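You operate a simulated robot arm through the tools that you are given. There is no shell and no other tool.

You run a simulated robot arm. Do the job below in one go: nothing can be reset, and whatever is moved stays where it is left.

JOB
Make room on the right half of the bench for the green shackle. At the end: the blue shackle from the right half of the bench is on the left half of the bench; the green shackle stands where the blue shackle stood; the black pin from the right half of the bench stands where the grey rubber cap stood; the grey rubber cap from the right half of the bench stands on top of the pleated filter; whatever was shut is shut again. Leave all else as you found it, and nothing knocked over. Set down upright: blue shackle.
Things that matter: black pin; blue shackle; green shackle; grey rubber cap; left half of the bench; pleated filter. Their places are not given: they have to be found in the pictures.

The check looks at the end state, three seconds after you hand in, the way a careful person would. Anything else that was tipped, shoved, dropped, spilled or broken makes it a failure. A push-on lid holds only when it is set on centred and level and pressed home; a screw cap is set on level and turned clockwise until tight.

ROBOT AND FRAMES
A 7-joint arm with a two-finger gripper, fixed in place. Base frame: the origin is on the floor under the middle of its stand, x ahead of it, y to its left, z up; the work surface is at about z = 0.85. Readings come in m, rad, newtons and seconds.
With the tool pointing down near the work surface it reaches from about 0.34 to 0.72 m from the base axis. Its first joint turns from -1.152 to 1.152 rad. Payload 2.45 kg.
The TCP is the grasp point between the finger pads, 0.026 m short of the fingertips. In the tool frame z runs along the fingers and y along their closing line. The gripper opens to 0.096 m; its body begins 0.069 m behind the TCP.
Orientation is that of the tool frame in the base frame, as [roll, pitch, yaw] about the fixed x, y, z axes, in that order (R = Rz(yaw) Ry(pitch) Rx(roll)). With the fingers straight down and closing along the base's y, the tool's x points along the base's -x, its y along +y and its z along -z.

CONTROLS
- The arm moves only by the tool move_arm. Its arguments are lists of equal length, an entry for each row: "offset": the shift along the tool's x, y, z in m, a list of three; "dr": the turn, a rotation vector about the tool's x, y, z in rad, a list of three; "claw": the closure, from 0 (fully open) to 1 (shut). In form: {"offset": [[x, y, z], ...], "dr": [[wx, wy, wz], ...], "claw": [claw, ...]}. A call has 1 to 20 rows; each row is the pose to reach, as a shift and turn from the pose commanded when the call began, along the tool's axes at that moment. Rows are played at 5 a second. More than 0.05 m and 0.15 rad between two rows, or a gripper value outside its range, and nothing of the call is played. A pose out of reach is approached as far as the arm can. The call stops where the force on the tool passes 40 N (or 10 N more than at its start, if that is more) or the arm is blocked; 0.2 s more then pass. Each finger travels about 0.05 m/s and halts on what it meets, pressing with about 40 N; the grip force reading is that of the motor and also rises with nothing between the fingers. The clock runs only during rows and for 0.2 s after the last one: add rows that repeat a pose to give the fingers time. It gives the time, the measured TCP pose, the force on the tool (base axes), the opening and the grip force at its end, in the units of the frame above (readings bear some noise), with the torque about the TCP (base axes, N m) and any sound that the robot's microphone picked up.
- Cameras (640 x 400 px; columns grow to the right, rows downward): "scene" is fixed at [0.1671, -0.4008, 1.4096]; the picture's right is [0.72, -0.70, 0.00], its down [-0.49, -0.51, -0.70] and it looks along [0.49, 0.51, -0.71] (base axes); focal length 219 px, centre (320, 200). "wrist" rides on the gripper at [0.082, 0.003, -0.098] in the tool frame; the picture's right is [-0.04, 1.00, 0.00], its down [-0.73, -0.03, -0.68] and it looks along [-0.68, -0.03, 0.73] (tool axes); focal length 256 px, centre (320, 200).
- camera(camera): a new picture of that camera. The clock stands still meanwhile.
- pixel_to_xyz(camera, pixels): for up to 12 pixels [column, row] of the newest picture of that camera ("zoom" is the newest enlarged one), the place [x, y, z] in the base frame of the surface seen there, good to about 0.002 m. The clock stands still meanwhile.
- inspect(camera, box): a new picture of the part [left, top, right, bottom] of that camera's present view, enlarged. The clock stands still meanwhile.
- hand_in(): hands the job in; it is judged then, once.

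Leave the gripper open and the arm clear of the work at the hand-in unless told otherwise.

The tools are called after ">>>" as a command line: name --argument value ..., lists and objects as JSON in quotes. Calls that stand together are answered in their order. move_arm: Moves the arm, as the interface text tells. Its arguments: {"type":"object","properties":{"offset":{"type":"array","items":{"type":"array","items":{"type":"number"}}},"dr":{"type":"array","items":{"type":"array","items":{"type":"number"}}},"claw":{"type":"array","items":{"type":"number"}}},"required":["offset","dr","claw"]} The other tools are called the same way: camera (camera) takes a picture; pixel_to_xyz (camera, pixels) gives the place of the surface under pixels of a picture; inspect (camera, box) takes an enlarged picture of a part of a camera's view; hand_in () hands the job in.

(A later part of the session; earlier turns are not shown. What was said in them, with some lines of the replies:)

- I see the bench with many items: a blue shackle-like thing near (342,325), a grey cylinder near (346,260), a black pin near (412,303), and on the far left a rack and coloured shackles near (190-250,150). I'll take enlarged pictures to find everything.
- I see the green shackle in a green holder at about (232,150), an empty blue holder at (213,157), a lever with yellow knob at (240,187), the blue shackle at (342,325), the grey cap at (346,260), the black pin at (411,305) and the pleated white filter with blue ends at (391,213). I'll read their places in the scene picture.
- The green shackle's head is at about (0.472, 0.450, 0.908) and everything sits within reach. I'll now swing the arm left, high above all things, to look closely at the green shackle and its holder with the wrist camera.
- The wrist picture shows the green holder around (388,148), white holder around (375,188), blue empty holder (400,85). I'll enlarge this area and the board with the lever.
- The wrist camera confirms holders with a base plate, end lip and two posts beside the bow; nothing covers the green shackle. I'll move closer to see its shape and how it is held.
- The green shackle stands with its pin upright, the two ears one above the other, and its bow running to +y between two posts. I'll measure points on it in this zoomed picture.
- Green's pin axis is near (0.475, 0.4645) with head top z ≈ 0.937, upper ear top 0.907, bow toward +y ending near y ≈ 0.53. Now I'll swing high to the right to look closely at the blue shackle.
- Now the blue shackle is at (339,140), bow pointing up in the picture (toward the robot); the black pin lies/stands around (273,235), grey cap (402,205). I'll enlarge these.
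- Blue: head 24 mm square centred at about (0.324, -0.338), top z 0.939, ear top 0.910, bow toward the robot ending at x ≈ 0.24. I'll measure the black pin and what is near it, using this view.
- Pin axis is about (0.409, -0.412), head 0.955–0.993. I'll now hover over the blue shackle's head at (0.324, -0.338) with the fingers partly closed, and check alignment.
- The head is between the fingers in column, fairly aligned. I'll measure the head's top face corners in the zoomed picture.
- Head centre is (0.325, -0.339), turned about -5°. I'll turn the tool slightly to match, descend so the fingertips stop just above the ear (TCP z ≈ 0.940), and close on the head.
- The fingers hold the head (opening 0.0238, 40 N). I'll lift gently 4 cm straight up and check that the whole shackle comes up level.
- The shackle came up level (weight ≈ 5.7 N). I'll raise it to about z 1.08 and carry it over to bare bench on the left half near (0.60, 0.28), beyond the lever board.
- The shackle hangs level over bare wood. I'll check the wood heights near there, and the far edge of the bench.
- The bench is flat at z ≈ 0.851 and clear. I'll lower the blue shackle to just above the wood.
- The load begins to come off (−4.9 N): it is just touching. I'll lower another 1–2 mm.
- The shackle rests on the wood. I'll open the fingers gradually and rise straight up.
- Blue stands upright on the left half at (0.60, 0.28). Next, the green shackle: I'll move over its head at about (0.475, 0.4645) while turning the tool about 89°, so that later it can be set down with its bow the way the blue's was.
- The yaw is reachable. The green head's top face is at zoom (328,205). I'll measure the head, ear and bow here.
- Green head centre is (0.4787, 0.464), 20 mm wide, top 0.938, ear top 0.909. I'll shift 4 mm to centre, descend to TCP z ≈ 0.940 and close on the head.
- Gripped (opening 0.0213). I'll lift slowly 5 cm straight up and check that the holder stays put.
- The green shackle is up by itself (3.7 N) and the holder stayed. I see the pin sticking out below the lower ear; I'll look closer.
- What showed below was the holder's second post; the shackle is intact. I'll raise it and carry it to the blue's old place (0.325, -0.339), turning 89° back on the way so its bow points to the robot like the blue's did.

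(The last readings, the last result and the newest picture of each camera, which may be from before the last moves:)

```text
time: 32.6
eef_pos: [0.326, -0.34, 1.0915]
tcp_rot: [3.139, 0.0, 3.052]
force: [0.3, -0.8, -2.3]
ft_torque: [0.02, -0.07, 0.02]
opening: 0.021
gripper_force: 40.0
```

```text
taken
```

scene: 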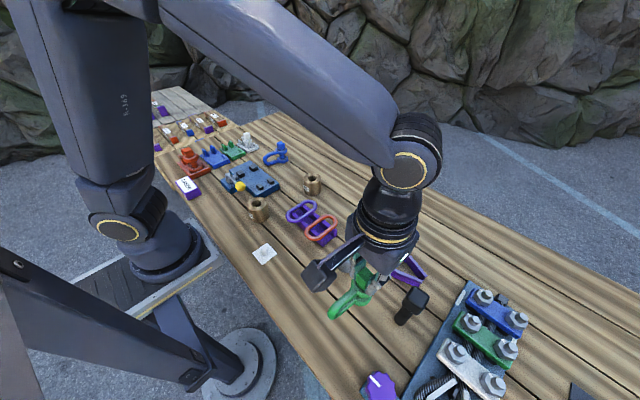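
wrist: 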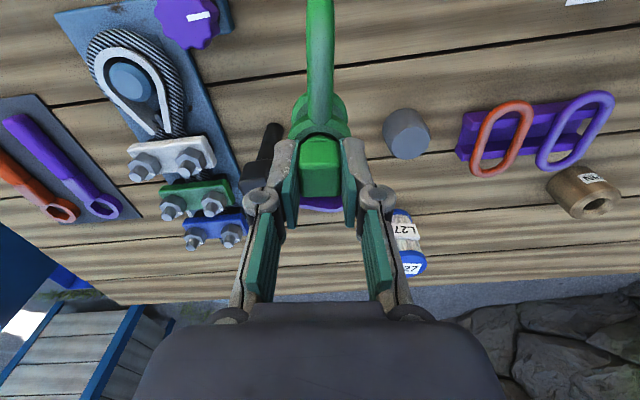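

The green hangs level over the old blue place. I'll lower it to just above the wood.

>>> move_arm --offset '[[0, 0, 0.035], [0, 0, 0.07], [0, 0, 0.105], [0, 0, 0.13], [0, 0, 0.145], [0, 0, 0.152], [0, 0, 0.152]]' --dr '[[0, 0, 0], [0, 0, 0], [0, 0, 0], [0, 0, 0], [0, 0, 0], [0, 0, 0], [0, 0, 0]]' --claw '[1, 1, 1, 1, 1, 1, 1]'

>>> move_arm --offset '[[0, 0, 0.001], [0, 0, 0.002], [0, 0, 0.003], [0, 0, 0.003]]' --dr '[[0, 0, 0], [0, 0, 0], [0, 0, 0], [0, 0, 0]]' --claw '[1, 1, 1, 1]'

>>> inspect --camera "scene" --box '[300, 270, 420, 360]'

```text
time: 34.2
eef_pos: [0.326, -0.3393, 0.9379]
tcp_rot: [-3.142, 0.0, 3.051]
force: [0.2, -0.1, -3.4]
ft_torque: [-0.04, -0.05, -0.01]
opening: 0.021
gripper_force: 40.4
```

```text
time: 35.2
eef_pos: [0.325, -0.3397, 0.9338]
tcp_rot: [3.14, 0.0, 3.051]
force: [-0.1, 0.3, -3.6]
ft_torque: [0.0, -0.06, 0.0]
opening: 0.0211
gripper_force: 40.2
```

```text
4.44 times, centred on (360, 315) of scene
```

zoom: 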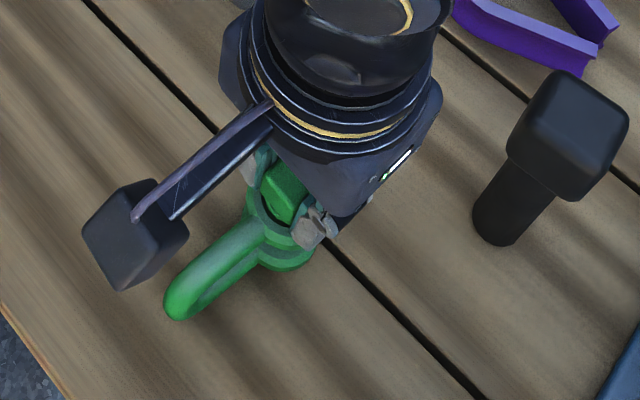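

Not touching yet (still −3.6 N). I'll lower in 1 mm steps.

>>> move_arm --offset '[[0, 0, 0.001], [0, 0, 0.002], [0, 0, 0.002]]' --dr '[[0, 0, 0], [0, 0, 0], [0, 0, 0]]' --claw '[1, 1, 1]'

>>> move_arm --offset '[[0, 0, 0.001], [0, 0, 0.001]]' --dr '[[0, 0, 0], [0, 0, 0]]' --claw '[1, 1]'

```text
time: 36.0
eef_pos: [0.3256, -0.3385, 0.931]
tcp_rot: [3.14, 0.0, 3.051]
force: [0.3, 1.0, -2.3]
ft_torque: [-0.02, -0.06, 0.0]
opening: 0.0211
gripper_force: 40.3
```

```text
time: 36.6
eef_pos: [0.3248, -0.3385, 0.9314]
tcp_rot: [-3.14, 0.0, 3.052]
force: [-0.5, -0.2, 0.0]
ft_torque: [0.0, 0.03, 0.01]
opening: 0.021
gripper_force: 40.2
```

The load is now zero, so the bench carries it. I'll open the fingers gradually and rise straight up.

>>> move_arm --offset '[[0, 0, 0], [0, 0, 0], [0, 0, 0], [0, 0, 0], [0, 0, -0.02], [0, 0, -0.05], [0, 0, -0.09], [0, 0, -0.13], [0, 0, -0.13]]' --dr '[[0, 0, 0], [0, 0, 0], [0, 0, 0], [0, 0, 0], [0, 0, 0], [0, 0, 0], [0, 0, 0], [0, 0, 0], [0, 0, 0]]' --claw '[0.72, 0.6, 0.5, 0.5, 0.5, 0.5, 0.5, 0.5, 0.5]'

>>> camera --camera "wrist"

>>> inspect --camera "scene" --box '[280, 230, 460, 360]'

```text
time: 38.6
eef_pos: [0.3257, -0.3355, 1.0624]
tcp_rot: [3.141, 0.0, 3.05]
force: [-0.1, 0.4, 0.0]
ft_torque: [-0.04, -0.02, -0.01]
opening: 0.048
gripper_force: 0.1
```

```text
taken
```

wrist: 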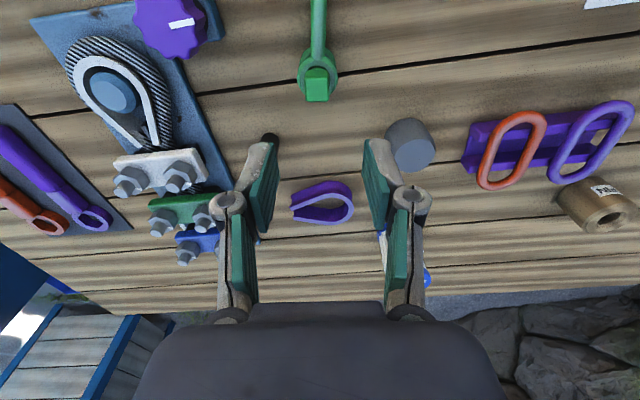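

```text
3.08 times, centred on (370, 295) of scene
```

zoom: 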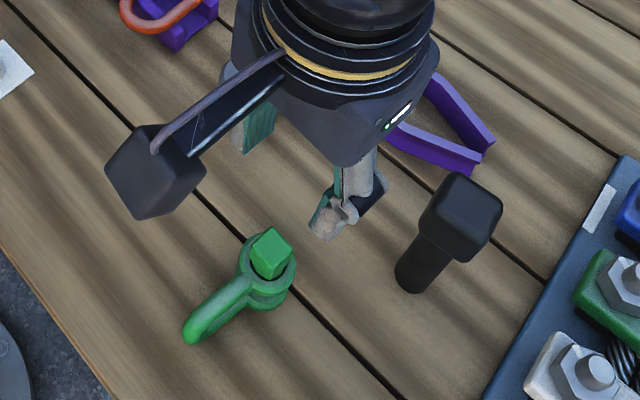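

Green stands where blue stood. I'll verify its position and measure the grey cap at (410,145) from this view.

>>> inspect --camera "wrist" --box '[280, 40, 460, 180]'

>>> pixel_to_xyz --camera "wrist" --pixels '[[317, 90], [318, 8], [414, 155], [400, 158], [425, 155], [412, 165], [412, 145], [407, 128], [396, 130], [418, 127]]'

```text
2.86 times, centred on (370, 110) of wrist
```

zoom: 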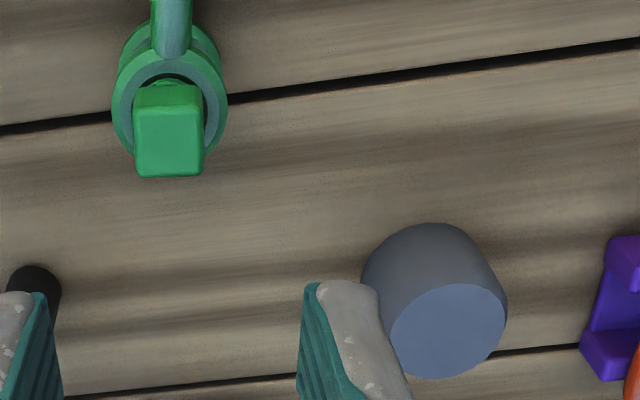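

```text
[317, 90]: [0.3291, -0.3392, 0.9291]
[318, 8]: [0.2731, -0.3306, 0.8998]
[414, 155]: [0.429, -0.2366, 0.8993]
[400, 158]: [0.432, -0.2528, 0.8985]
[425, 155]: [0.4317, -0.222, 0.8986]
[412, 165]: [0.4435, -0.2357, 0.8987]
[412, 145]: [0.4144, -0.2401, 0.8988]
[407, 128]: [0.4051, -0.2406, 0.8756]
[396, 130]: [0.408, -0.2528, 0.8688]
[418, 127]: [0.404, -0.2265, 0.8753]
```

Green's pin axis reads about (0.325, -0.339) — right where the blue was. Next I'll move over toward the grey cap, squaring the tool and opening the fingers, to measure it precisely.

>>> move_arm --offset '[[-0.0164, 0.0271, 0.0], [-0.0328, 0.0542, 0.0], [-0.0491, 0.0812, 0.01], [-0.0655, 0.1083, 0.03], [-0.0655, 0.1083, 0.03]]' --dr '[[0, 0, -0.03], [0, 0, -0.06], [0, 0, -0.09], [0, 0, -0.09], [0, 0, -0.09]]' --claw '[0.3, 0.15, 0.1, 0.1, 0.1]'

>>> camera --camera "wrist"

>>> inspect --camera "wrist" --box '[240, 60, 400, 200]'

```text
time: 39.8
eef_pos: [0.4038, -0.2375, 1.029]
tcp_rot: [3.14, 0.0, 3.14]
force: [0.3, 0.0, 0.3]
ft_torque: [-0.01, 0.0, -0.02]
opening: 0.0864
gripper_force: 0.0
```

```text
taken
```

wrist: 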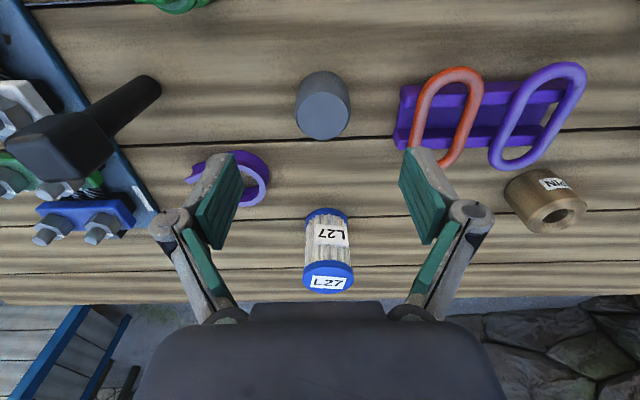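

```text
2.86 times, centred on (320, 130) of wrist
```

zoom: 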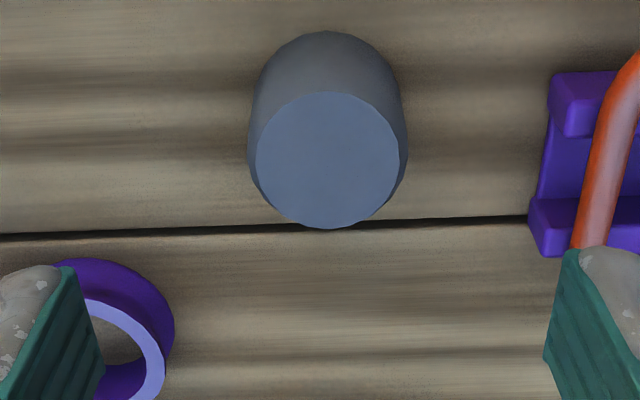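

The cap is a short tapered cylinder; its top disc is centred at zoom (328,160). I'll measure its edges and the filter's top and body.

>>> pixel_to_xyz --camera "zoom" --pixels '[[328, 160], [260, 160], [396, 160], [328, 97], [328, 223], [328, 60], [328, 40], [254, 130], [402, 130], [328, 75]]'

>>> pixel_to_xyz --camera "wrist" --pixels '[[328, 278], [306, 275], [350, 274], [328, 290], [328, 264], [327, 215], [309, 220], [345, 217], [315, 250], [327, 230], [290, 220], [370, 220]]'

>>> inspect --camera "wrist" --box '[270, 190, 390, 310]'

```text
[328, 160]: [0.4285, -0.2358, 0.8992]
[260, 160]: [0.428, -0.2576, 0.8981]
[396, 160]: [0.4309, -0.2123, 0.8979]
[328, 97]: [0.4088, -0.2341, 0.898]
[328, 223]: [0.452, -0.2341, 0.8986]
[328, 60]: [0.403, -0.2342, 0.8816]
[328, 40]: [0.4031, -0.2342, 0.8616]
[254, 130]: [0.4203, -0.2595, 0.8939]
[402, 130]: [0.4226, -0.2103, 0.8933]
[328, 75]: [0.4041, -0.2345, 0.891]
```

```text
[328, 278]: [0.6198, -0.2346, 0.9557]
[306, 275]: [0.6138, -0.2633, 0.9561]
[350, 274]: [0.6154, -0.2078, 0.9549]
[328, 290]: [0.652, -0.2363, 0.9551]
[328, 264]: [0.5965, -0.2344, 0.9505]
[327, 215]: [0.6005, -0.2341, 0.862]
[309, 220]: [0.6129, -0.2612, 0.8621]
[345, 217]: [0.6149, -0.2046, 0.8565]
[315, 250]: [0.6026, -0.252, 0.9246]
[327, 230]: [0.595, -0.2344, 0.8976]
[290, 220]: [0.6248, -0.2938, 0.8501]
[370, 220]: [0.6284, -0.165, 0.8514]
```

```text
3.33 times, centred on (330, 250) of wrist
```

zoom: 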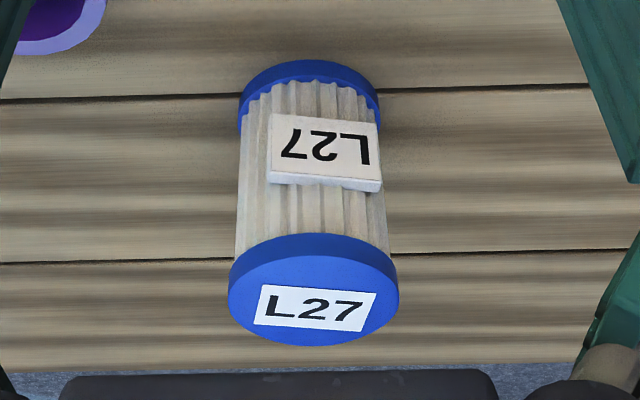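

Cap centre is (0.430, -0.235), radius ≈ 0.025, z 0.851–0.899. Filter top is at z 0.955, centre ≈ (0.624, -0.235), radius ≈ 0.028. I'll centre over the cap with a 68 mm opening, going down partway first.

>>> move_arm --offset '[[-0.015, 0.001, 0.0], [-0.03, 0.002, 0.0], [-0.03, 0.002, 0.03], [-0.03, 0.002, 0.06], [-0.03, 0.002, 0.06]]' --dr '[[0, 0, 0], [0, 0, 0], [0, 0, 0], [0, 0, 0], [0, 0, 0]]' --claw '[0.2, 0.29, 0.29, 0.29, 0.29]'

>>> camera --camera "wrist"

```text
time: 41.0
eef_pos: [0.4305, -0.2328, 0.9731]
tcp_rot: [-3.141, 0.0, -3.141]
force: [0.7, 0.0, -0.2]
ft_torque: [0.01, 0.01, -0.01]
opening: 0.0681
gripper_force: 0.1
```

```text
taken
```

wrist: 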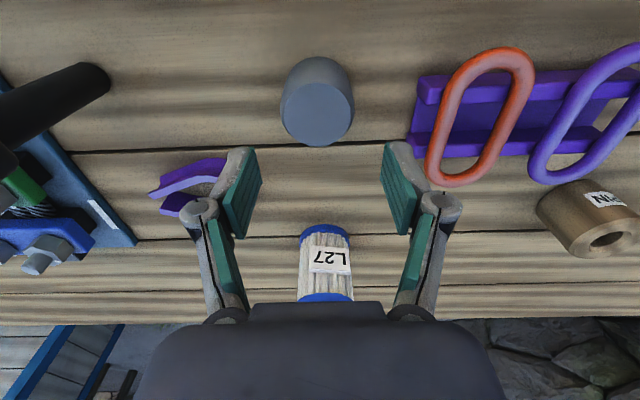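

The cap (column 317) is centred between the fingers. I'll descend to TCP z ≈ 0.886 and close on it.

>>> move_arm --offset '[[0, -0.001, 0.03], [0, -0.001, 0.06], [0, -0.001, 0.08], [0, -0.001, 0.086], [0, -0.001, 0.086], [0, -0.001, 0.086], [0, -0.001, 0.086], [0, -0.001, 0.086], [0, -0.001, 0.086]]' --dr '[[0, 0, 0], [0, 0, 0], [0, 0, 0], [0, 0, 0], [0, 0, 0], [0, 0, 0], [0, 0, 0], [0, 0, 0], [0, 0, 0]]' --claw '[0.29, 0.29, 0.29, 0.29, 0.29, 0.4, 0.55, 0.7, 0.7]'

>>> camera --camera "wrist"

```text
time: 43.0
eef_pos: [0.4317, -0.2354, 0.8852]
tcp_rot: [-3.141, 0.0, 3.142]
force: [-0.9, -0.8, 2.6]
ft_torque: [-0.12, 0.0, 0.03]
opening: 0.0549
gripper_force: 40.1
```

```text
taken
```

wrist: 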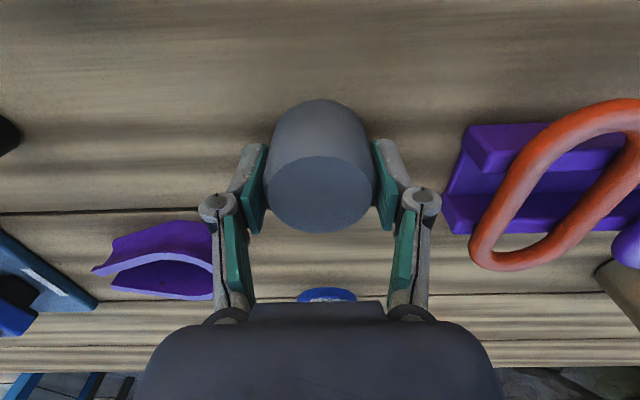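

The cap is held (opening 0.0549, 40 N). I'll lift it a little and check.

>>> move_arm --offset '[[0, 0, -0.01], [0, 0, -0.03], [0, 0, -0.06], [0, 0, -0.06]]' --dr '[[0, 0, 0], [0, 0, 0], [0, 0, 0], [0, 0, 0]]' --claw '[0.7, 0.7, 0.7, 0.7]'

>>> camera --camera "wrist"

>>> inspect --camera "scene" --box '[280, 170, 440, 290]'

```text
time: 44.0
eef_pos: [0.4316, -0.2347, 0.9437]
tcp_rot: [3.141, -0.001, 3.14]
force: [-0.6, -0.3, -1.0]
ft_torque: [-0.03, -0.01, 0.01]
opening: 0.0549
gripper_force: 40.1
```

```text
taken
```

wrist: 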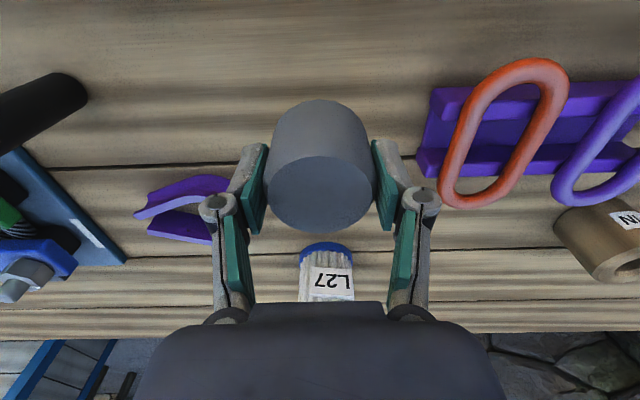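

```text
3.33 times, centred on (360, 230) of scene
```

zoom: 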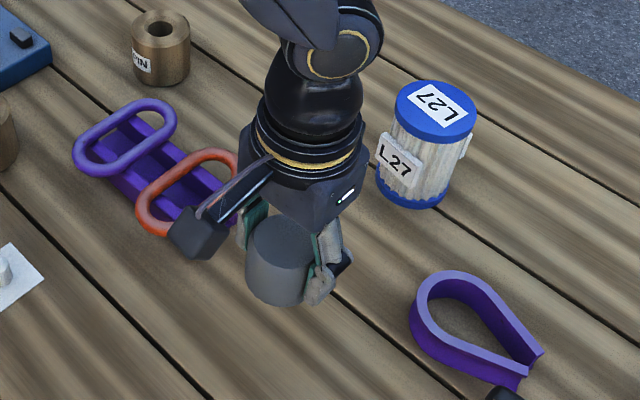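

The cap is held level (~1 N). From this scene view I'll measure the filter top disc's rim in the zoom: left (398,107), right (475,113), top (440,83), bottom (433,138).

>>> pixel_to_xyz --camera "zoom" --pixels '[[399, 107], [474, 112], [440, 84], [430, 136], [436, 110], [410, 92], [465, 93], [405, 125], [462, 130]]'

```text
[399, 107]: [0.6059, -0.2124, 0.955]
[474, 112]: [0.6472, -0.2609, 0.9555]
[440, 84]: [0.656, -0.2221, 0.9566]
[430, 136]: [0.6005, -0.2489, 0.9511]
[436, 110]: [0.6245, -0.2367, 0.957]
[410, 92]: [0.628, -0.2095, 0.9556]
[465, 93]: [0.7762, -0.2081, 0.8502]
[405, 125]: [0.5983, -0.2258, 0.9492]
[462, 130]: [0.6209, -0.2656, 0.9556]
```

Filter centre ≈ (0.625, -0.236), top z 0.955. I'll raise the cap to z ≈ 1.05 and move forward over the filter.

>>> move_arm --offset '[[0, 0, -0.035], [0, 0, -0.07], [0, 0, -0.104], [-0.04, 0, -0.104], [-0.08, 0, -0.104], [-0.12, 0, -0.104], [-0.16, 0, -0.104], [-0.195, 0, -0.104], [-0.195, 0, -0.104]]' --dr '[[0, 0, 0], [0, 0, 0], [0, 0, 0], [0, 0, 0], [0, 0, 0], [0, 0, 0], [0, 0, 0], [0, 0, 0], [0, 0, 0]]' --claw '[0.7, 0.7, 0.7, 0.7, 0.7, 0.7, 0.7, 0.7, 0.7]'

>>> camera --camera "wrist"

>>> inspect --camera "scene" --box '[340, 130, 460, 250]'

```text
time: 46.0
eef_pos: [0.6253, -0.2379, 1.048]
tcp_rot: [3.142, -0.002, -3.141]
force: [-0.7, 1.1, -2.1]
ft_torque: [0.02, 0.0, 0.0]
opening: 0.0549
gripper_force: 40.0
```

```text
taken
```

wrist: 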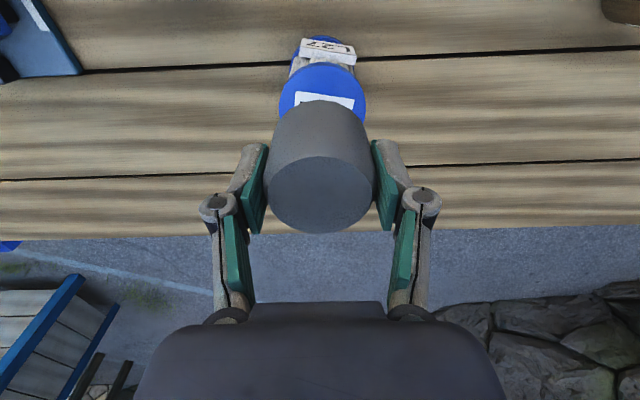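

```text
3.33 times, centred on (400, 190) of scene
```

zoom: 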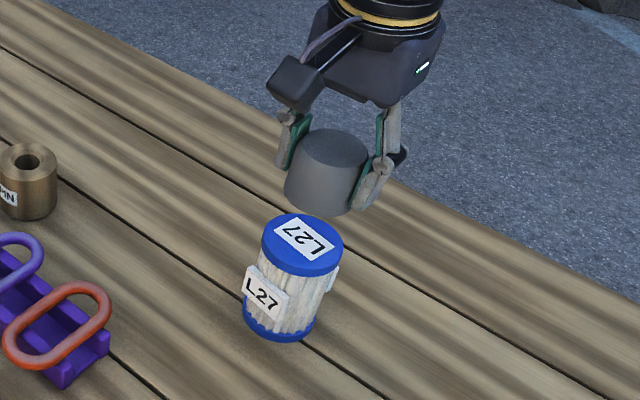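

Filter's top disc spans columns 279–367 (centre 323), cap is centred at 320. I'll check the filter's rim coordinates from here.

>>> pixel_to_xyz --camera "wrist" --pixels '[[323, 65], [323, 75], [282, 92], [364, 92], [281, 98], [365, 98], [323, 85], [320, 200], [320, 180]]'

```text
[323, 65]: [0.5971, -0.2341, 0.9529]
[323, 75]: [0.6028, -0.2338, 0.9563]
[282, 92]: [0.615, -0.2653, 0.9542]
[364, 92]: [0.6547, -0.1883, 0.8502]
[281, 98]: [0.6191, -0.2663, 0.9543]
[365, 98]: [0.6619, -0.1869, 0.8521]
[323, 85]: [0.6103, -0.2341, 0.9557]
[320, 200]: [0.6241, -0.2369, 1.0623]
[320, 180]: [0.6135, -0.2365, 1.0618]
```

Filter centre is (0.6265, -0.2365), cap centre about (0.6235, -0.2367). I'll shift 3 mm forward and lower to just above the filter.

>>> move_arm --offset '[[-0.003, 0, 0.01], [-0.003, 0, 0.03], [-0.003, 0, 0.045], [-0.003, 0, 0.055], [-0.003, 0, 0.055]]' --dr '[[0, 0, 0], [0, 0, 0], [0, 0, 0], [0, 0, 0], [0, 0, 0]]' --claw '[0.7, 0.7, 0.7, 0.7, 0.7]'

>>> camera --camera "wrist"

>>> inspect --camera "scene" --box '[340, 140, 440, 240]'

```text
time: 47.2
eef_pos: [0.6281, -0.2355, 0.9928]
tcp_rot: [3.141, -0.001, -3.14]
force: [0.2, 0.0, -0.9]
ft_torque: [0.0, 0.0, 0.03]
opening: 0.0548
gripper_force: 40.4
```

```text
taken
```

wrist: 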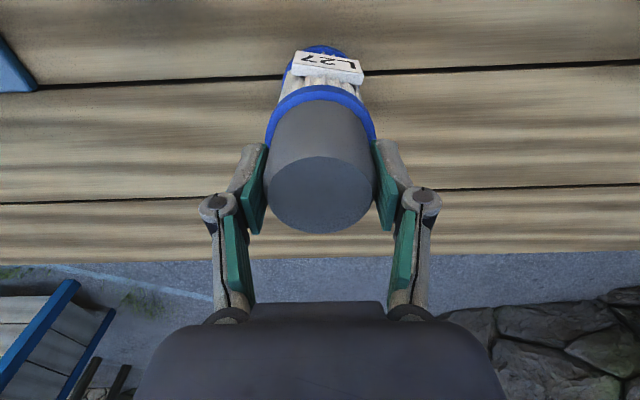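

```text
4.00 times, centred on (390, 190) of scene
```

zoom: 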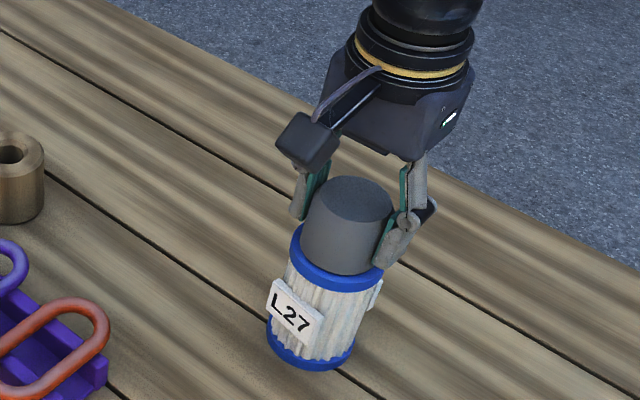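

The cap is centred above the blue rim with a small gap. I'll lower in 1 mm steps while reading the force.

>>> move_arm --offset '[[0, 0, 0.001], [0, 0, 0.002], [0, 0, 0.003], [0, 0, 0.003]]' --dr '[[0, 0, 0], [0, 0, 0], [0, 0, 0], [0, 0, 0]]' --claw '[0.7, 0.7, 0.7, 0.7]'

>>> move_arm --offset '[[0, 0, 0.001], [0, 0, 0.001]]' --dr '[[0, 0, 0], [0, 0, 0]]' --claw '[0.7, 0.7]'

```text
time: 48.2
eef_pos: [0.6291, -0.2364, 0.9914]
tcp_rot: [3.14, 0.001, -3.141]
force: [0.0, -0.6, -0.8]
ft_torque: [0.0, 0.01, -0.01]
opening: 0.0547
gripper_force: 39.9
```

```text
time: 48.8
eef_pos: [0.6277, -0.2356, 0.9904]
tcp_rot: [3.141, -0.001, -3.141]
force: [-0.4, -0.2, -0.1]
ft_torque: [-0.04, -0.04, 0.0]
opening: 0.0548
gripper_force: 40.0
```

Almost there; another millimetre.

>>> move_arm --offset '[[0, 0, 0.001], [0, 0, 0.001]]' --dr '[[0, 0, 0], [0, 0, 0]]' --claw '[0.7, 0.7]'

>>> inspect --camera "scene" --box '[350, 160, 430, 240]'

```text
time: 49.4
eef_pos: [0.6281, -0.2354, 0.9906]
tcp_rot: [3.14, 0.0, -3.141]
force: [-0.1, 2.7, 11.5]
ft_torque: [0.07, 0.24, 0.01]
opening: 0.0547
gripper_force: 39.7
```

```text
5.00 times, centred on (390, 200) of scene
```

zoom: 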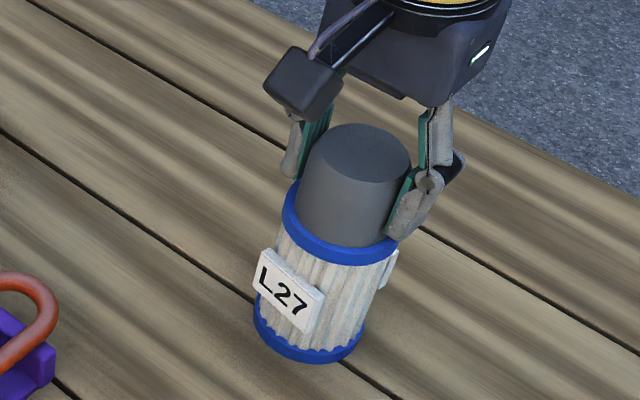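

It's seated (11.5 N pressing). I'll ease up half a millimetre, open the fingers slowly to about 66 mm and rise straight up.

>>> move_arm --offset '[[0, 0, -0.0005], [0, 0, -0.0005], [0, 0, -0.0005], [0, 0, -0.0005], [0, 0, -0.0005], [0, 0, -0.01], [0, 0, -0.03], [0, 0, -0.06], [0, 0, -0.09], [0, 0, -0.09]]' --dr '[[0, 0, 0], [0, 0, 0], [0, 0, 0], [0, 0, 0], [0, 0, 0], [0, 0, 0], [0, 0, 0], [0, 0, 0], [0, 0, 0], [0, 0, 0]]' --claw '[0.7, 0.42, 0.37, 0.3, 0.3, 0.3, 0.3, 0.3, 0.3, 0.3]'

>>> camera --camera "wrist"

>>> inspect --camera "scene" --box '[340, 140, 440, 240]'

```text
time: 51.6
eef_pos: [0.6283, -0.2384, 1.0789]
tcp_rot: [3.141, 0.0, 3.141]
force: [0.6, 0.5, -0.5]
ft_torque: [-0.01, -0.03, 0.03]
opening: 0.0669
gripper_force: 0.0
```

```text
taken
```

wrist: 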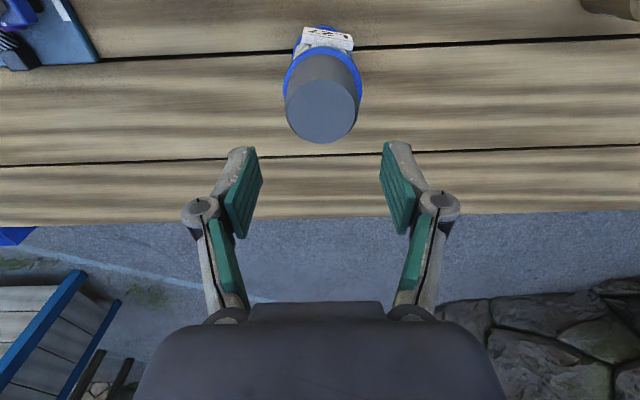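

```text
4.00 times, centred on (390, 190) of scene
```

zoom: 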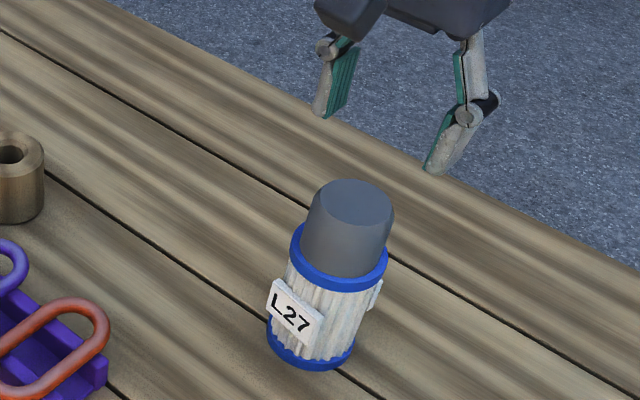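

The cap stands centred on the filter. Next, the black pin: I'll move back toward it, high, to look at it from (0.36, -0.412).

>>> move_arm --offset '[[0.01, -0.005, -0.02], [0.047, -0.03, -0.02], [0.084, -0.055, -0.02], [0.121, -0.079, -0.02], [0.158, -0.103, -0.02], [0.195, -0.127, -0.02], [0.232, -0.151, -0.02], [0.2685, -0.1755, -0.02], [0.2685, -0.1755, -0.02]]' --dr '[[0, 0, 0], [0, 0, 0], [0, 0, 0], [0, 0, 0], [0, 0, 0], [0, 0, 0], [0, 0, 0], [0, 0, 0], [0, 0, 0]]' --claw '[0.3, 0.3, 0.3, 0.3, 0.3, 0.3, 0.3, 0.3, 0.3]'

>>> camera --camera "wrist"

>>> inspect --camera "wrist" --box '[250, 60, 390, 200]'

```text
time: 53.6
eef_pos: [0.358, -0.4093, 1.1002]
tcp_rot: [3.141, 0.0, -3.141]
force: [0.0, -0.3, 0.0]
ft_torque: [0.02, 0.0, 0.01]
opening: 0.0673
gripper_force: 0.1
```

```text
taken
```

wrist: 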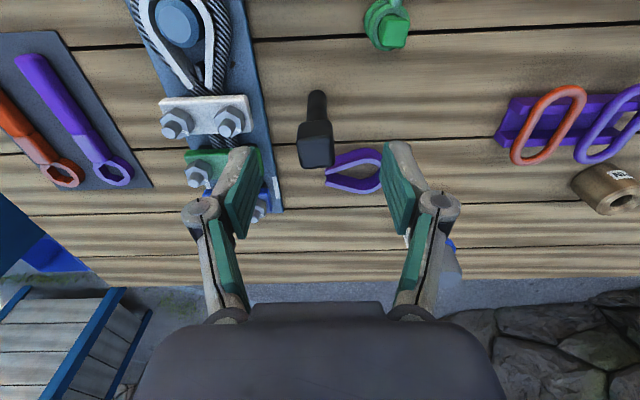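

```text
2.86 times, centred on (320, 130) of wrist
```

zoom: 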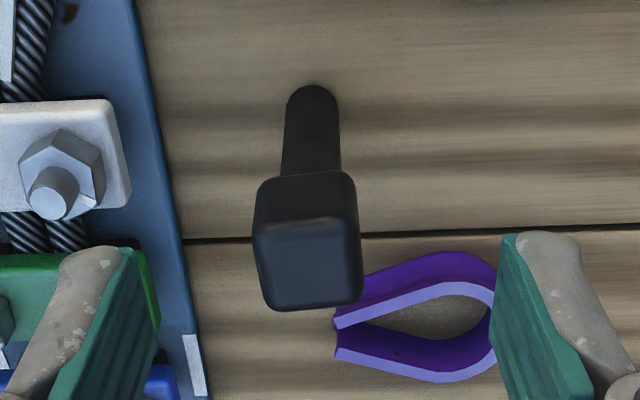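

The pin stands upright; its head top face spans about zoom (263–360, 220–308). I'll measure the head, shaft and neighbours.

>>> pixel_to_xyz --camera "zoom" --pixels '[[310, 265], [268, 300], [355, 297], [265, 232], [350, 225], [310, 195], [275, 195], [345, 190], [312, 140], [311, 95], [311, 88], [335, 140]]'

>>> pixel_to_xyz --camera "zoom" --pixels '[[170, 200], [120, 190], [60, 180], [150, 330], [355, 290], [370, 300], [335, 325], [430, 255]]'

```text
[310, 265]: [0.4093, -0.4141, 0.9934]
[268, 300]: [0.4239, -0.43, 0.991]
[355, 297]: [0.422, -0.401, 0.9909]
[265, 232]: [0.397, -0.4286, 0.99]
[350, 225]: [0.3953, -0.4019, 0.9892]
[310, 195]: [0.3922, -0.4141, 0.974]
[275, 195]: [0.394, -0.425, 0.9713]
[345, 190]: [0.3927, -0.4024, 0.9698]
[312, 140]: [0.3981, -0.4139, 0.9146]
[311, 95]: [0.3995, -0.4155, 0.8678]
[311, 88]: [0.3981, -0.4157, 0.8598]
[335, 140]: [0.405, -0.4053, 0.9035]
```

```text
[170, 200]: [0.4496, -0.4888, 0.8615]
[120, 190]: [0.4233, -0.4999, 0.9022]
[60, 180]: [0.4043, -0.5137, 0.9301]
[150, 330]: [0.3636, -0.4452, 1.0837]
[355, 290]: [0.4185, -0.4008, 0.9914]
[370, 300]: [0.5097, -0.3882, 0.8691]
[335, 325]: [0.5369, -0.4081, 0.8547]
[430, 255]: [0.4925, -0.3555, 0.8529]
```

Head centre is (0.4096, -0.4155), ~34 mm wide, z 0.959–0.993. I'll move above it and go down until the fingertips are just above the head, then check.

>>> move_arm --offset '[[-0.025, -0.0015, 0], [-0.0496, -0.0035, 0], [-0.0496, -0.0035, 0.035], [-0.0496, -0.0035, 0.065], [-0.0496, -0.0035, 0.065]]' --dr '[[0, 0, 0], [0, 0, 0], [0, 0, 0], [0, 0, 0], [0, 0, 0]]' --claw '[0.3, 0.3, 0.3, 0.3, 0.3]'

>>> camera --camera "wrist"

>>> inspect --camera "wrist" --box '[220, 80, 420, 260]'

```text
time: 54.8
eef_pos: [0.4087, -0.4152, 1.0326]
tcp_rot: [3.142, 0.0, 3.141]
force: [0.8, 0.3, 0.4]
ft_torque: [0.01, 0.02, -0.02]
opening: 0.0672
gripper_force: 0.0
```

```text
taken
```

wrist: 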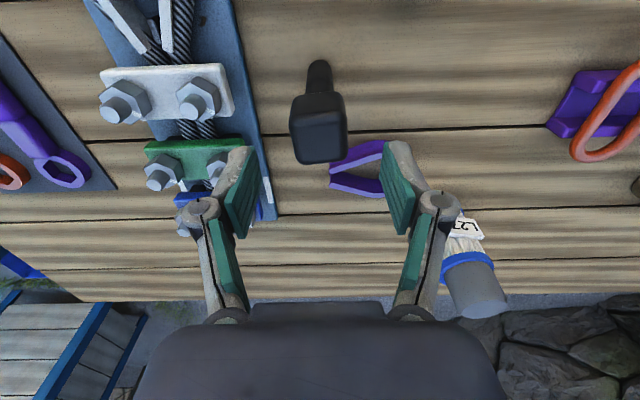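

```text
2.22 times, centred on (320, 170) of wrist
```

zoom: 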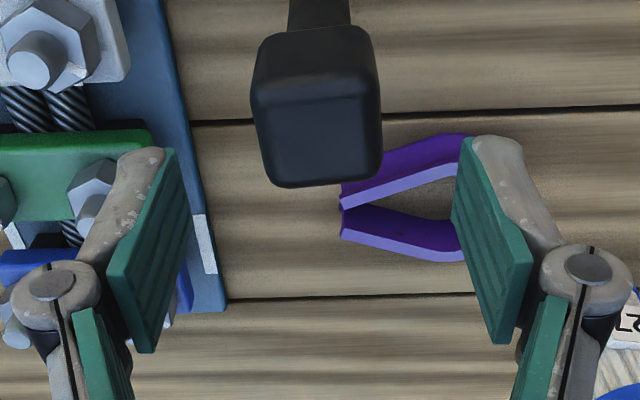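

The pin's head is centred (zoom columns 253–382) and turned about +5°. I'll turn the tool to match, descend to TCP z ≈ 0.976 and close on the head.

>>> move_arm --offset '[[0, 0, 0.0], [0, 0, 0.02], [0, 0, 0.04], [0, 0, 0.0585], [0, 0, 0.0585], [0, 0, 0.0585], [0, 0, 0.0585], [0, 0, 0.0585], [0, 0, 0.0585], [0, 0, 0.0585]]' --dr '[[0, 0, -0.08], [0, 0, -0.08], [0, 0, -0.08], [0, 0, -0.08], [0, 0, -0.08], [0, 0, -0.08], [0, 0, -0.08], [0, 0, -0.08], [0, 0, -0.08], [0, 0, -0.08]]' --claw '[0.3, 0.3, 0.3, 0.3, 0.3, 0.45, 0.6, 0.75, 0.85, 0.85]'

>>> camera --camera "wrist"

```text
time: 57.0
eef_pos: [0.4082, -0.4144, 0.975]
tcp_rot: [3.141, 0.001, -3.061]
force: [0.2, -1.4, 0.8]
ft_torque: [-0.06, 0.03, -0.01]
opening: 0.0354
gripper_force: 39.9
```

```text
taken
```

wrist: 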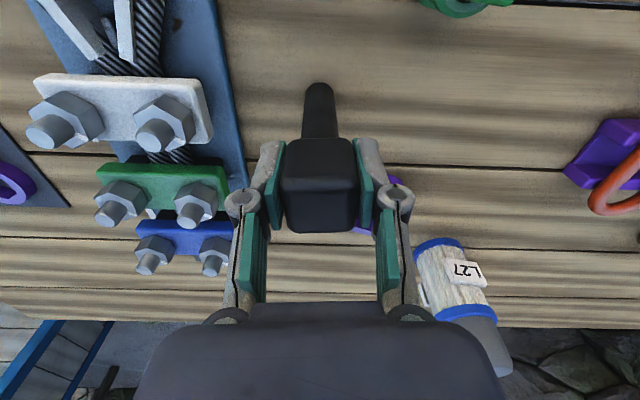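

The pin is held (opening 0.0354). I'll lift gently and check.

>>> move_arm --offset '[[0, 0, -0.01], [0, 0, -0.03], [0, 0, -0.06], [0, 0, -0.1], [0, 0, -0.1]]' --dr '[[0, 0, 0], [0, 0, 0], [0, 0, 0], [0, 0, 0], [0, 0, 0]]' --claw '[0.85, 0.85, 0.85, 0.85, 0.85]'

>>> camera --camera "wrist"

>>> camera --camera "scene"

```text
time: 58.2
eef_pos: [0.4068, -0.4166, 1.0779]
tcp_rot: [-3.141, -0.001, -3.062]
force: [-0.6, 0.4, -3.8]
ft_torque: [-0.01, 0.01, -0.01]
opening: 0.0356
gripper_force: 40.2
```

```text
taken
```

wrist: 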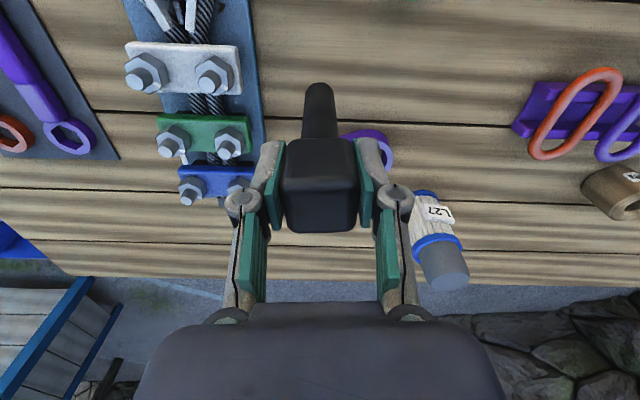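

```text
taken
```

scene: 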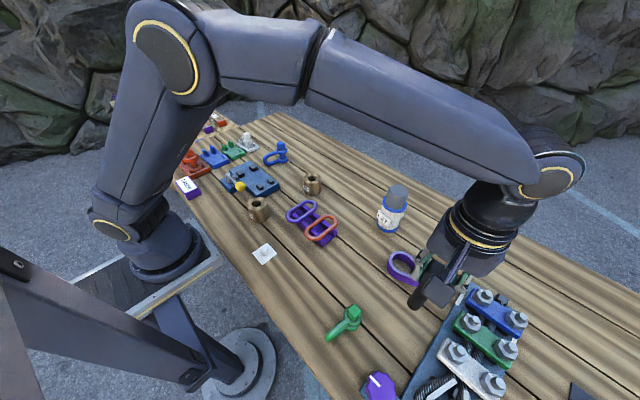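

The pin came up straight (3.8 N). I'll carry it to the cap's old spot (0.430, -0.235) and lower it close to the wood.

>>> move_arm --offset '[[-0.0069, 0.0356, 0], [-0.0139, 0.0711, 0], [-0.0208, 0.1067, 0], [-0.0278, 0.1422, 0], [-0.0347, 0.1778, 0], [-0.0347, 0.1778, 0], [-0.0347, 0.1778, 0.03], [-0.0347, 0.1778, 0.06], [-0.0347, 0.1778, 0.085], [-0.0347, 0.1778, 0.095], [-0.0347, 0.1778, 0.095]]' --dr '[[0, 0, 0], [0, 0, 0], [0, 0, 0], [0, 0, 0], [0, 0, 0], [0, 0, 0], [0, 0, 0], [0, 0, 0], [0, 0, 0], [0, 0, 0], [0, 0, 0]]' --claw '[0.85, 0.85, 0.85, 0.85, 0.85, 0.85, 0.85, 0.85, 0.85, 0.85, 0.85]'

>>> camera --camera "wrist"

>>> inspect --camera "scene" --box '[280, 170, 440, 290]'

```text
time: 60.6
eef_pos: [0.4308, -0.2334, 0.9813]
tcp_rot: [3.141, 0.001, -3.061]
force: [-0.8, 0.0, -4.2]
ft_torque: [-0.02, 0.02, 0.0]
opening: 0.0354
gripper_force: 40.4
```

```text
taken
```

wrist: 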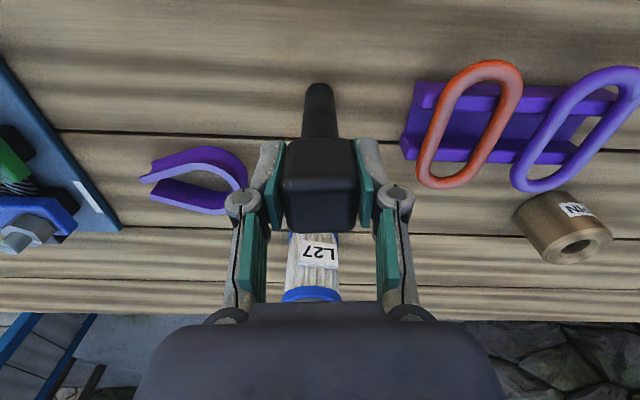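

```text
3.33 times, centred on (360, 230) of scene
```

zoom: 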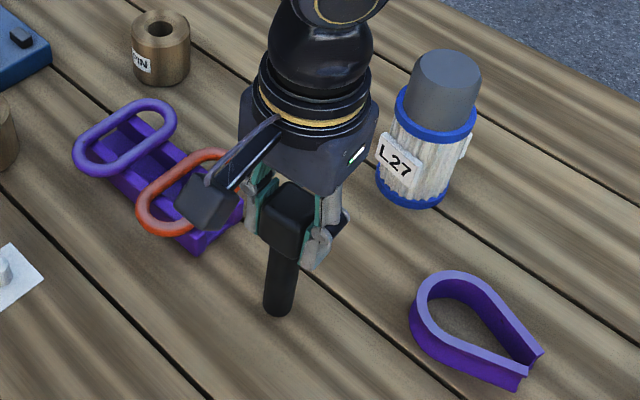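

The pin hangs vertical over the spot, clear of the plank gap. I'll lower in small steps while reading the force.

>>> move_arm --offset '[[0, 0, 0.001], [0, 0, 0.002], [0, 0, 0.003], [0, 0, 0.0035], [0, 0, 0.0035]]' --dr '[[0, 0, 0], [0, 0, 0], [0, 0, 0], [0, 0, 0], [0, 0, 0]]' --claw '[0.85, 0.85, 0.85, 0.85, 0.85]'

>>> move_arm --offset '[[0, 0, 0.001], [0, 0, 0.001]]' --dr '[[0, 0, 0], [0, 0, 0]]' --claw '[0.85, 0.85]'

```text
time: 61.8
eef_pos: [0.4288, -0.2347, 0.978]
tcp_rot: [-3.141, 0.0, -3.062]
force: [0.0, -0.1, -4.0]
ft_torque: [0.0, 0.02, 0.02]
opening: 0.0354
gripper_force: 40.1
```

```text
time: 62.4
eef_pos: [0.4305, -0.2355, 0.9761]
tcp_rot: [3.141, 0.001, -3.06]
force: [-0.2, -0.3, -4.4]
ft_torque: [0.02, 0.04, 0.01]
opening: 0.0352
gripper_force: 39.9
```

Still hanging (−4.4 N). Another millimetre at a time.

>>> move_arm --offset '[[0, 0, 0.0008], [0, 0, 0.0008]]' --dr '[[0, 0, 0], [0, 0, 0]]' --claw '[0.85, 0.85]'

>>> move_arm --offset '[[0, 0, 0.0006], [0, 0, 0.0006]]' --dr '[[0, 0, 0], [0, 0, 0]]' --claw '[0.85, 0.85]'

```text
time: 63.0
eef_pos: [0.4302, -0.2342, 0.9761]
tcp_rot: [-3.141, -0.002, -3.062]
force: [-0.1, 0.1, -3.6]
ft_torque: [-0.04, -0.02, 0.02]
opening: 0.0356
gripper_force: 40.0
```

```text
time: 63.6
eef_pos: [0.4299, -0.2357, 0.9738]
tcp_rot: [3.141, 0.0, -3.062]
force: [-1.7, 0.4, 2.7]
ft_torque: [0.16, 0.09, 0.0]
opening: 0.0355
gripper_force: 39.9
```

It has touched (+2.7 N). I'll open the fingers slowly and evenly, then rise straight up.

>>> move_arm --offset '[[0, 0, -0.0003], [0, 0, -0.0003], [0, 0, -0.0003], [0, 0, -0.0003], [0, 0, -0.0003], [0, 0, -0.0003], [0, 0, -0.0003], [0, 0, -0.0003], [0, 0, -0.0003], [0, 0, -0.01], [0, 0, -0.03], [0, 0, -0.06], [0, 0, -0.1], [0, 0, -0.13], [0, 0, -0.13]]' --dr '[[0, 0, 0], [0, 0, 0], [0, 0, 0], [0, 0, 0], [0, 0, 0], [0, 0, 0], [0, 0, 0], [0, 0, 0], [0, 0, 0], [0, 0, 0], [0, 0, 0], [0, 0, 0], [0, 0, 0], [0, 0, 0], [0, 0, 0]]' --claw '[0.65, 0.62, 0.59, 0.55, 0.5, 0.45, 0.4, 0.35, 0.35, 0.35, 0.35, 0.35, 0.35, 0.35, 0.35]'

>>> camera --camera "wrist"

>>> camera --camera "scene"

```text
time: 66.8
eef_pos: [0.4281, -0.2359, 1.1046]
tcp_rot: [-3.141, 0.0, -3.061]
force: [-0.2, 0.3, 0.0]
ft_torque: [-0.03, 0.01, 0.0]
opening: 0.0624
gripper_force: 0.2
```

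```text
taken
```

wrist: 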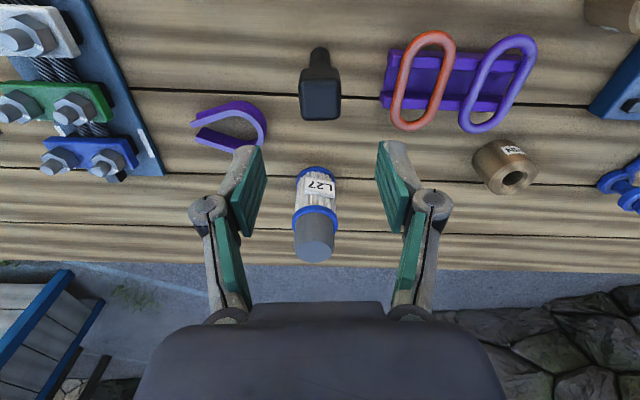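

```text
taken
```

scene: 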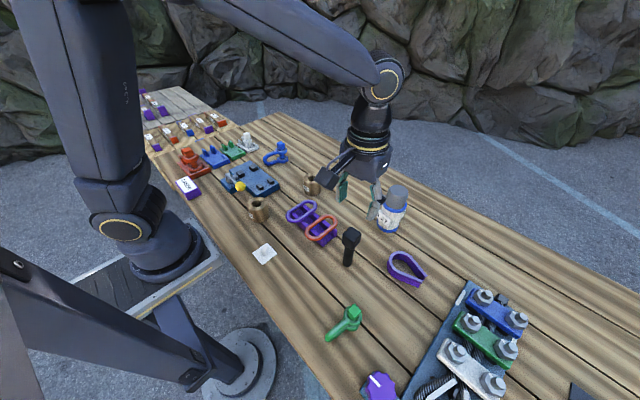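

The pin stands in the cap's old place. I'll raise the arm to near its starting pose with the gripper open, then inspect everything.

>>> move_arm --offset '[[0, 0, -0.04], [0, 0, -0.08], [0.03, 0, -0.1], [0.055, 0.004, -0.1], [0.055, 0.004, -0.1]]' --dr '[[0, 0, 0], [0, 0, 0.04], [0, 0, 0.08], [0, 0, 0.08], [0, 0, 0.08]]' --claw '[0.35, 0.2, 0, 0, 0]'

>>> inspect --camera "scene" --box '[140, 90, 320, 210]'

>>> inspect --camera "scene" --box '[230, 165, 440, 296]'

>>> inspect --camera "scene" --box '[300, 240, 556, 400]'

>>> camera --camera "wrist"

```text
time: 68.0
eef_pos: [0.372, -0.236, 1.2043]
tcp_rot: [3.141, 0.0, 3.139]
force: [0.3, 0.0, -1.3]
ft_torque: [0.0, 0.01, 0.02]
opening: 0.0957
gripper_force: 0.1
```

```text
3.33 times, centred on (230, 150) of scene
```

zoom: 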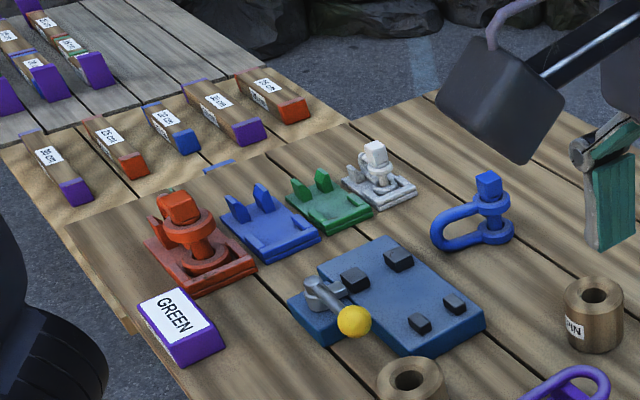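

```text
3.05 times, centred on (335, 230) of scene
```

zoom: 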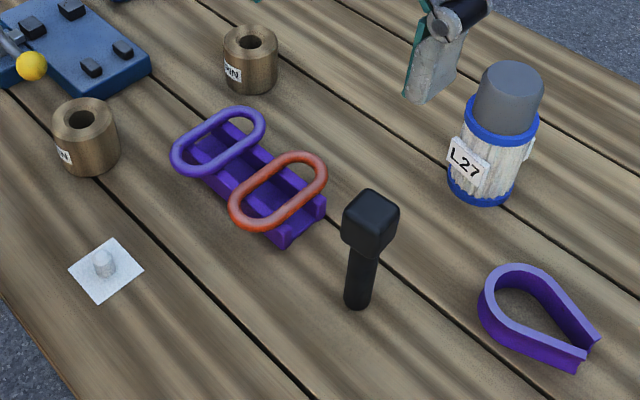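

```text
2.50 times, centred on (428, 320) of scene
```

zoom: 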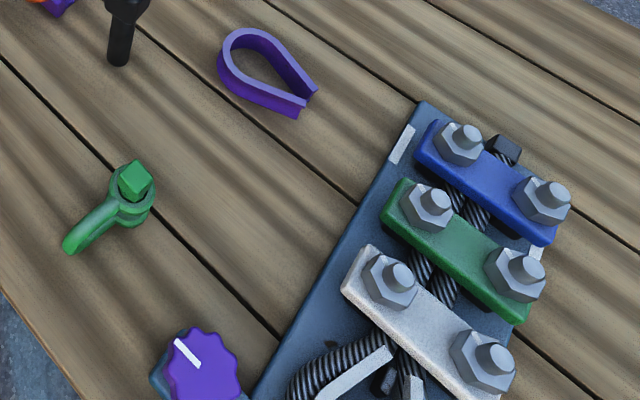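

```text
taken
```

wrist: 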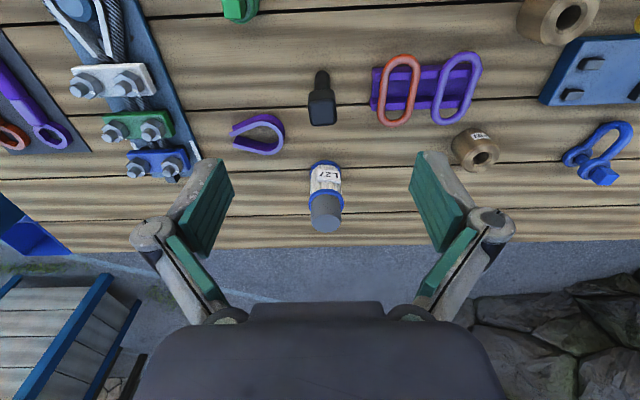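

Everything looks right: blue upright on the left half, green at the blue's old place, pin upright at the cap's old place, cap centred on the filter. The lever, holders, rings, links and other things look unchanged. One last position check before I hand in.

>>> pixel_to_xyz --camera "wrist" --pixels '[[322, 110], [321, 78], [326, 205], [327, 220], [603, 175], [240, 10]]'

>>> inspect --camera "wrist" --box '[260, 50, 380, 240]'

```text
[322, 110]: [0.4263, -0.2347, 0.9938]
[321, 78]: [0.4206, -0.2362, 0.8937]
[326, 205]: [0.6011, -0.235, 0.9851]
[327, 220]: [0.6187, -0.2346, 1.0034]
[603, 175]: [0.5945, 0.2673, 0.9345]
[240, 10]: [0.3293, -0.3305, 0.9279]
```

```text
2.11 times, centred on (320, 145) of wrist
```

zoom: 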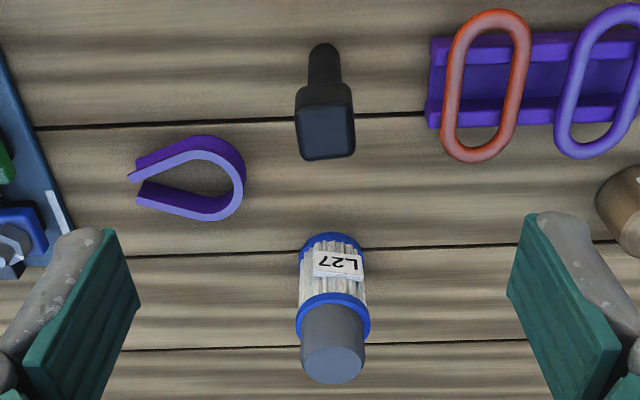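

All readings fit: pin at (0.43, -0.235) with its head top at 0.994, cap on the filter with its top at 1.003, and green at (0.325, -0.339). Blue is on the left half with its head at z ≈ 0.935. The gripper is open and the arm is clear, so I'm handing in.

>>> hand_in

```text
The job is handed in.
```

I finished the job and handed it in. My last pictures show every piece in place and nothing tipped over. I haven't seen the result of the check.

| Item | Where it is now (x, y in m) | State |
|---|---|---|
| Blue shackle | Bare wood on the left half, about (0.60, 0.28) | Upright |
| Green shackle | Where the blue shackle stood, about (0.325, -0.339) | Upright, bow pointing toward the robot as the blue's did |
| Grey rubber cap | On top of the pleated filter, about (0.627, -0.236) | Centred to within a few millimetres |
| Black pin | Where the cap stood, about (0.430, -0.235) | Upright |

- **Anything shut:** I found nothing that had to be opened, so there was nothing to shut again. I did not touch the lever board.
- **Blue holder:** I set the blue shackle on the bench itself, because the job only asked for the left half. The blue holder is still empty.
- **Everything else:** the other items looked unchanged in the pictures before and after. The gripper is open and the arm is raised clear of the bench.
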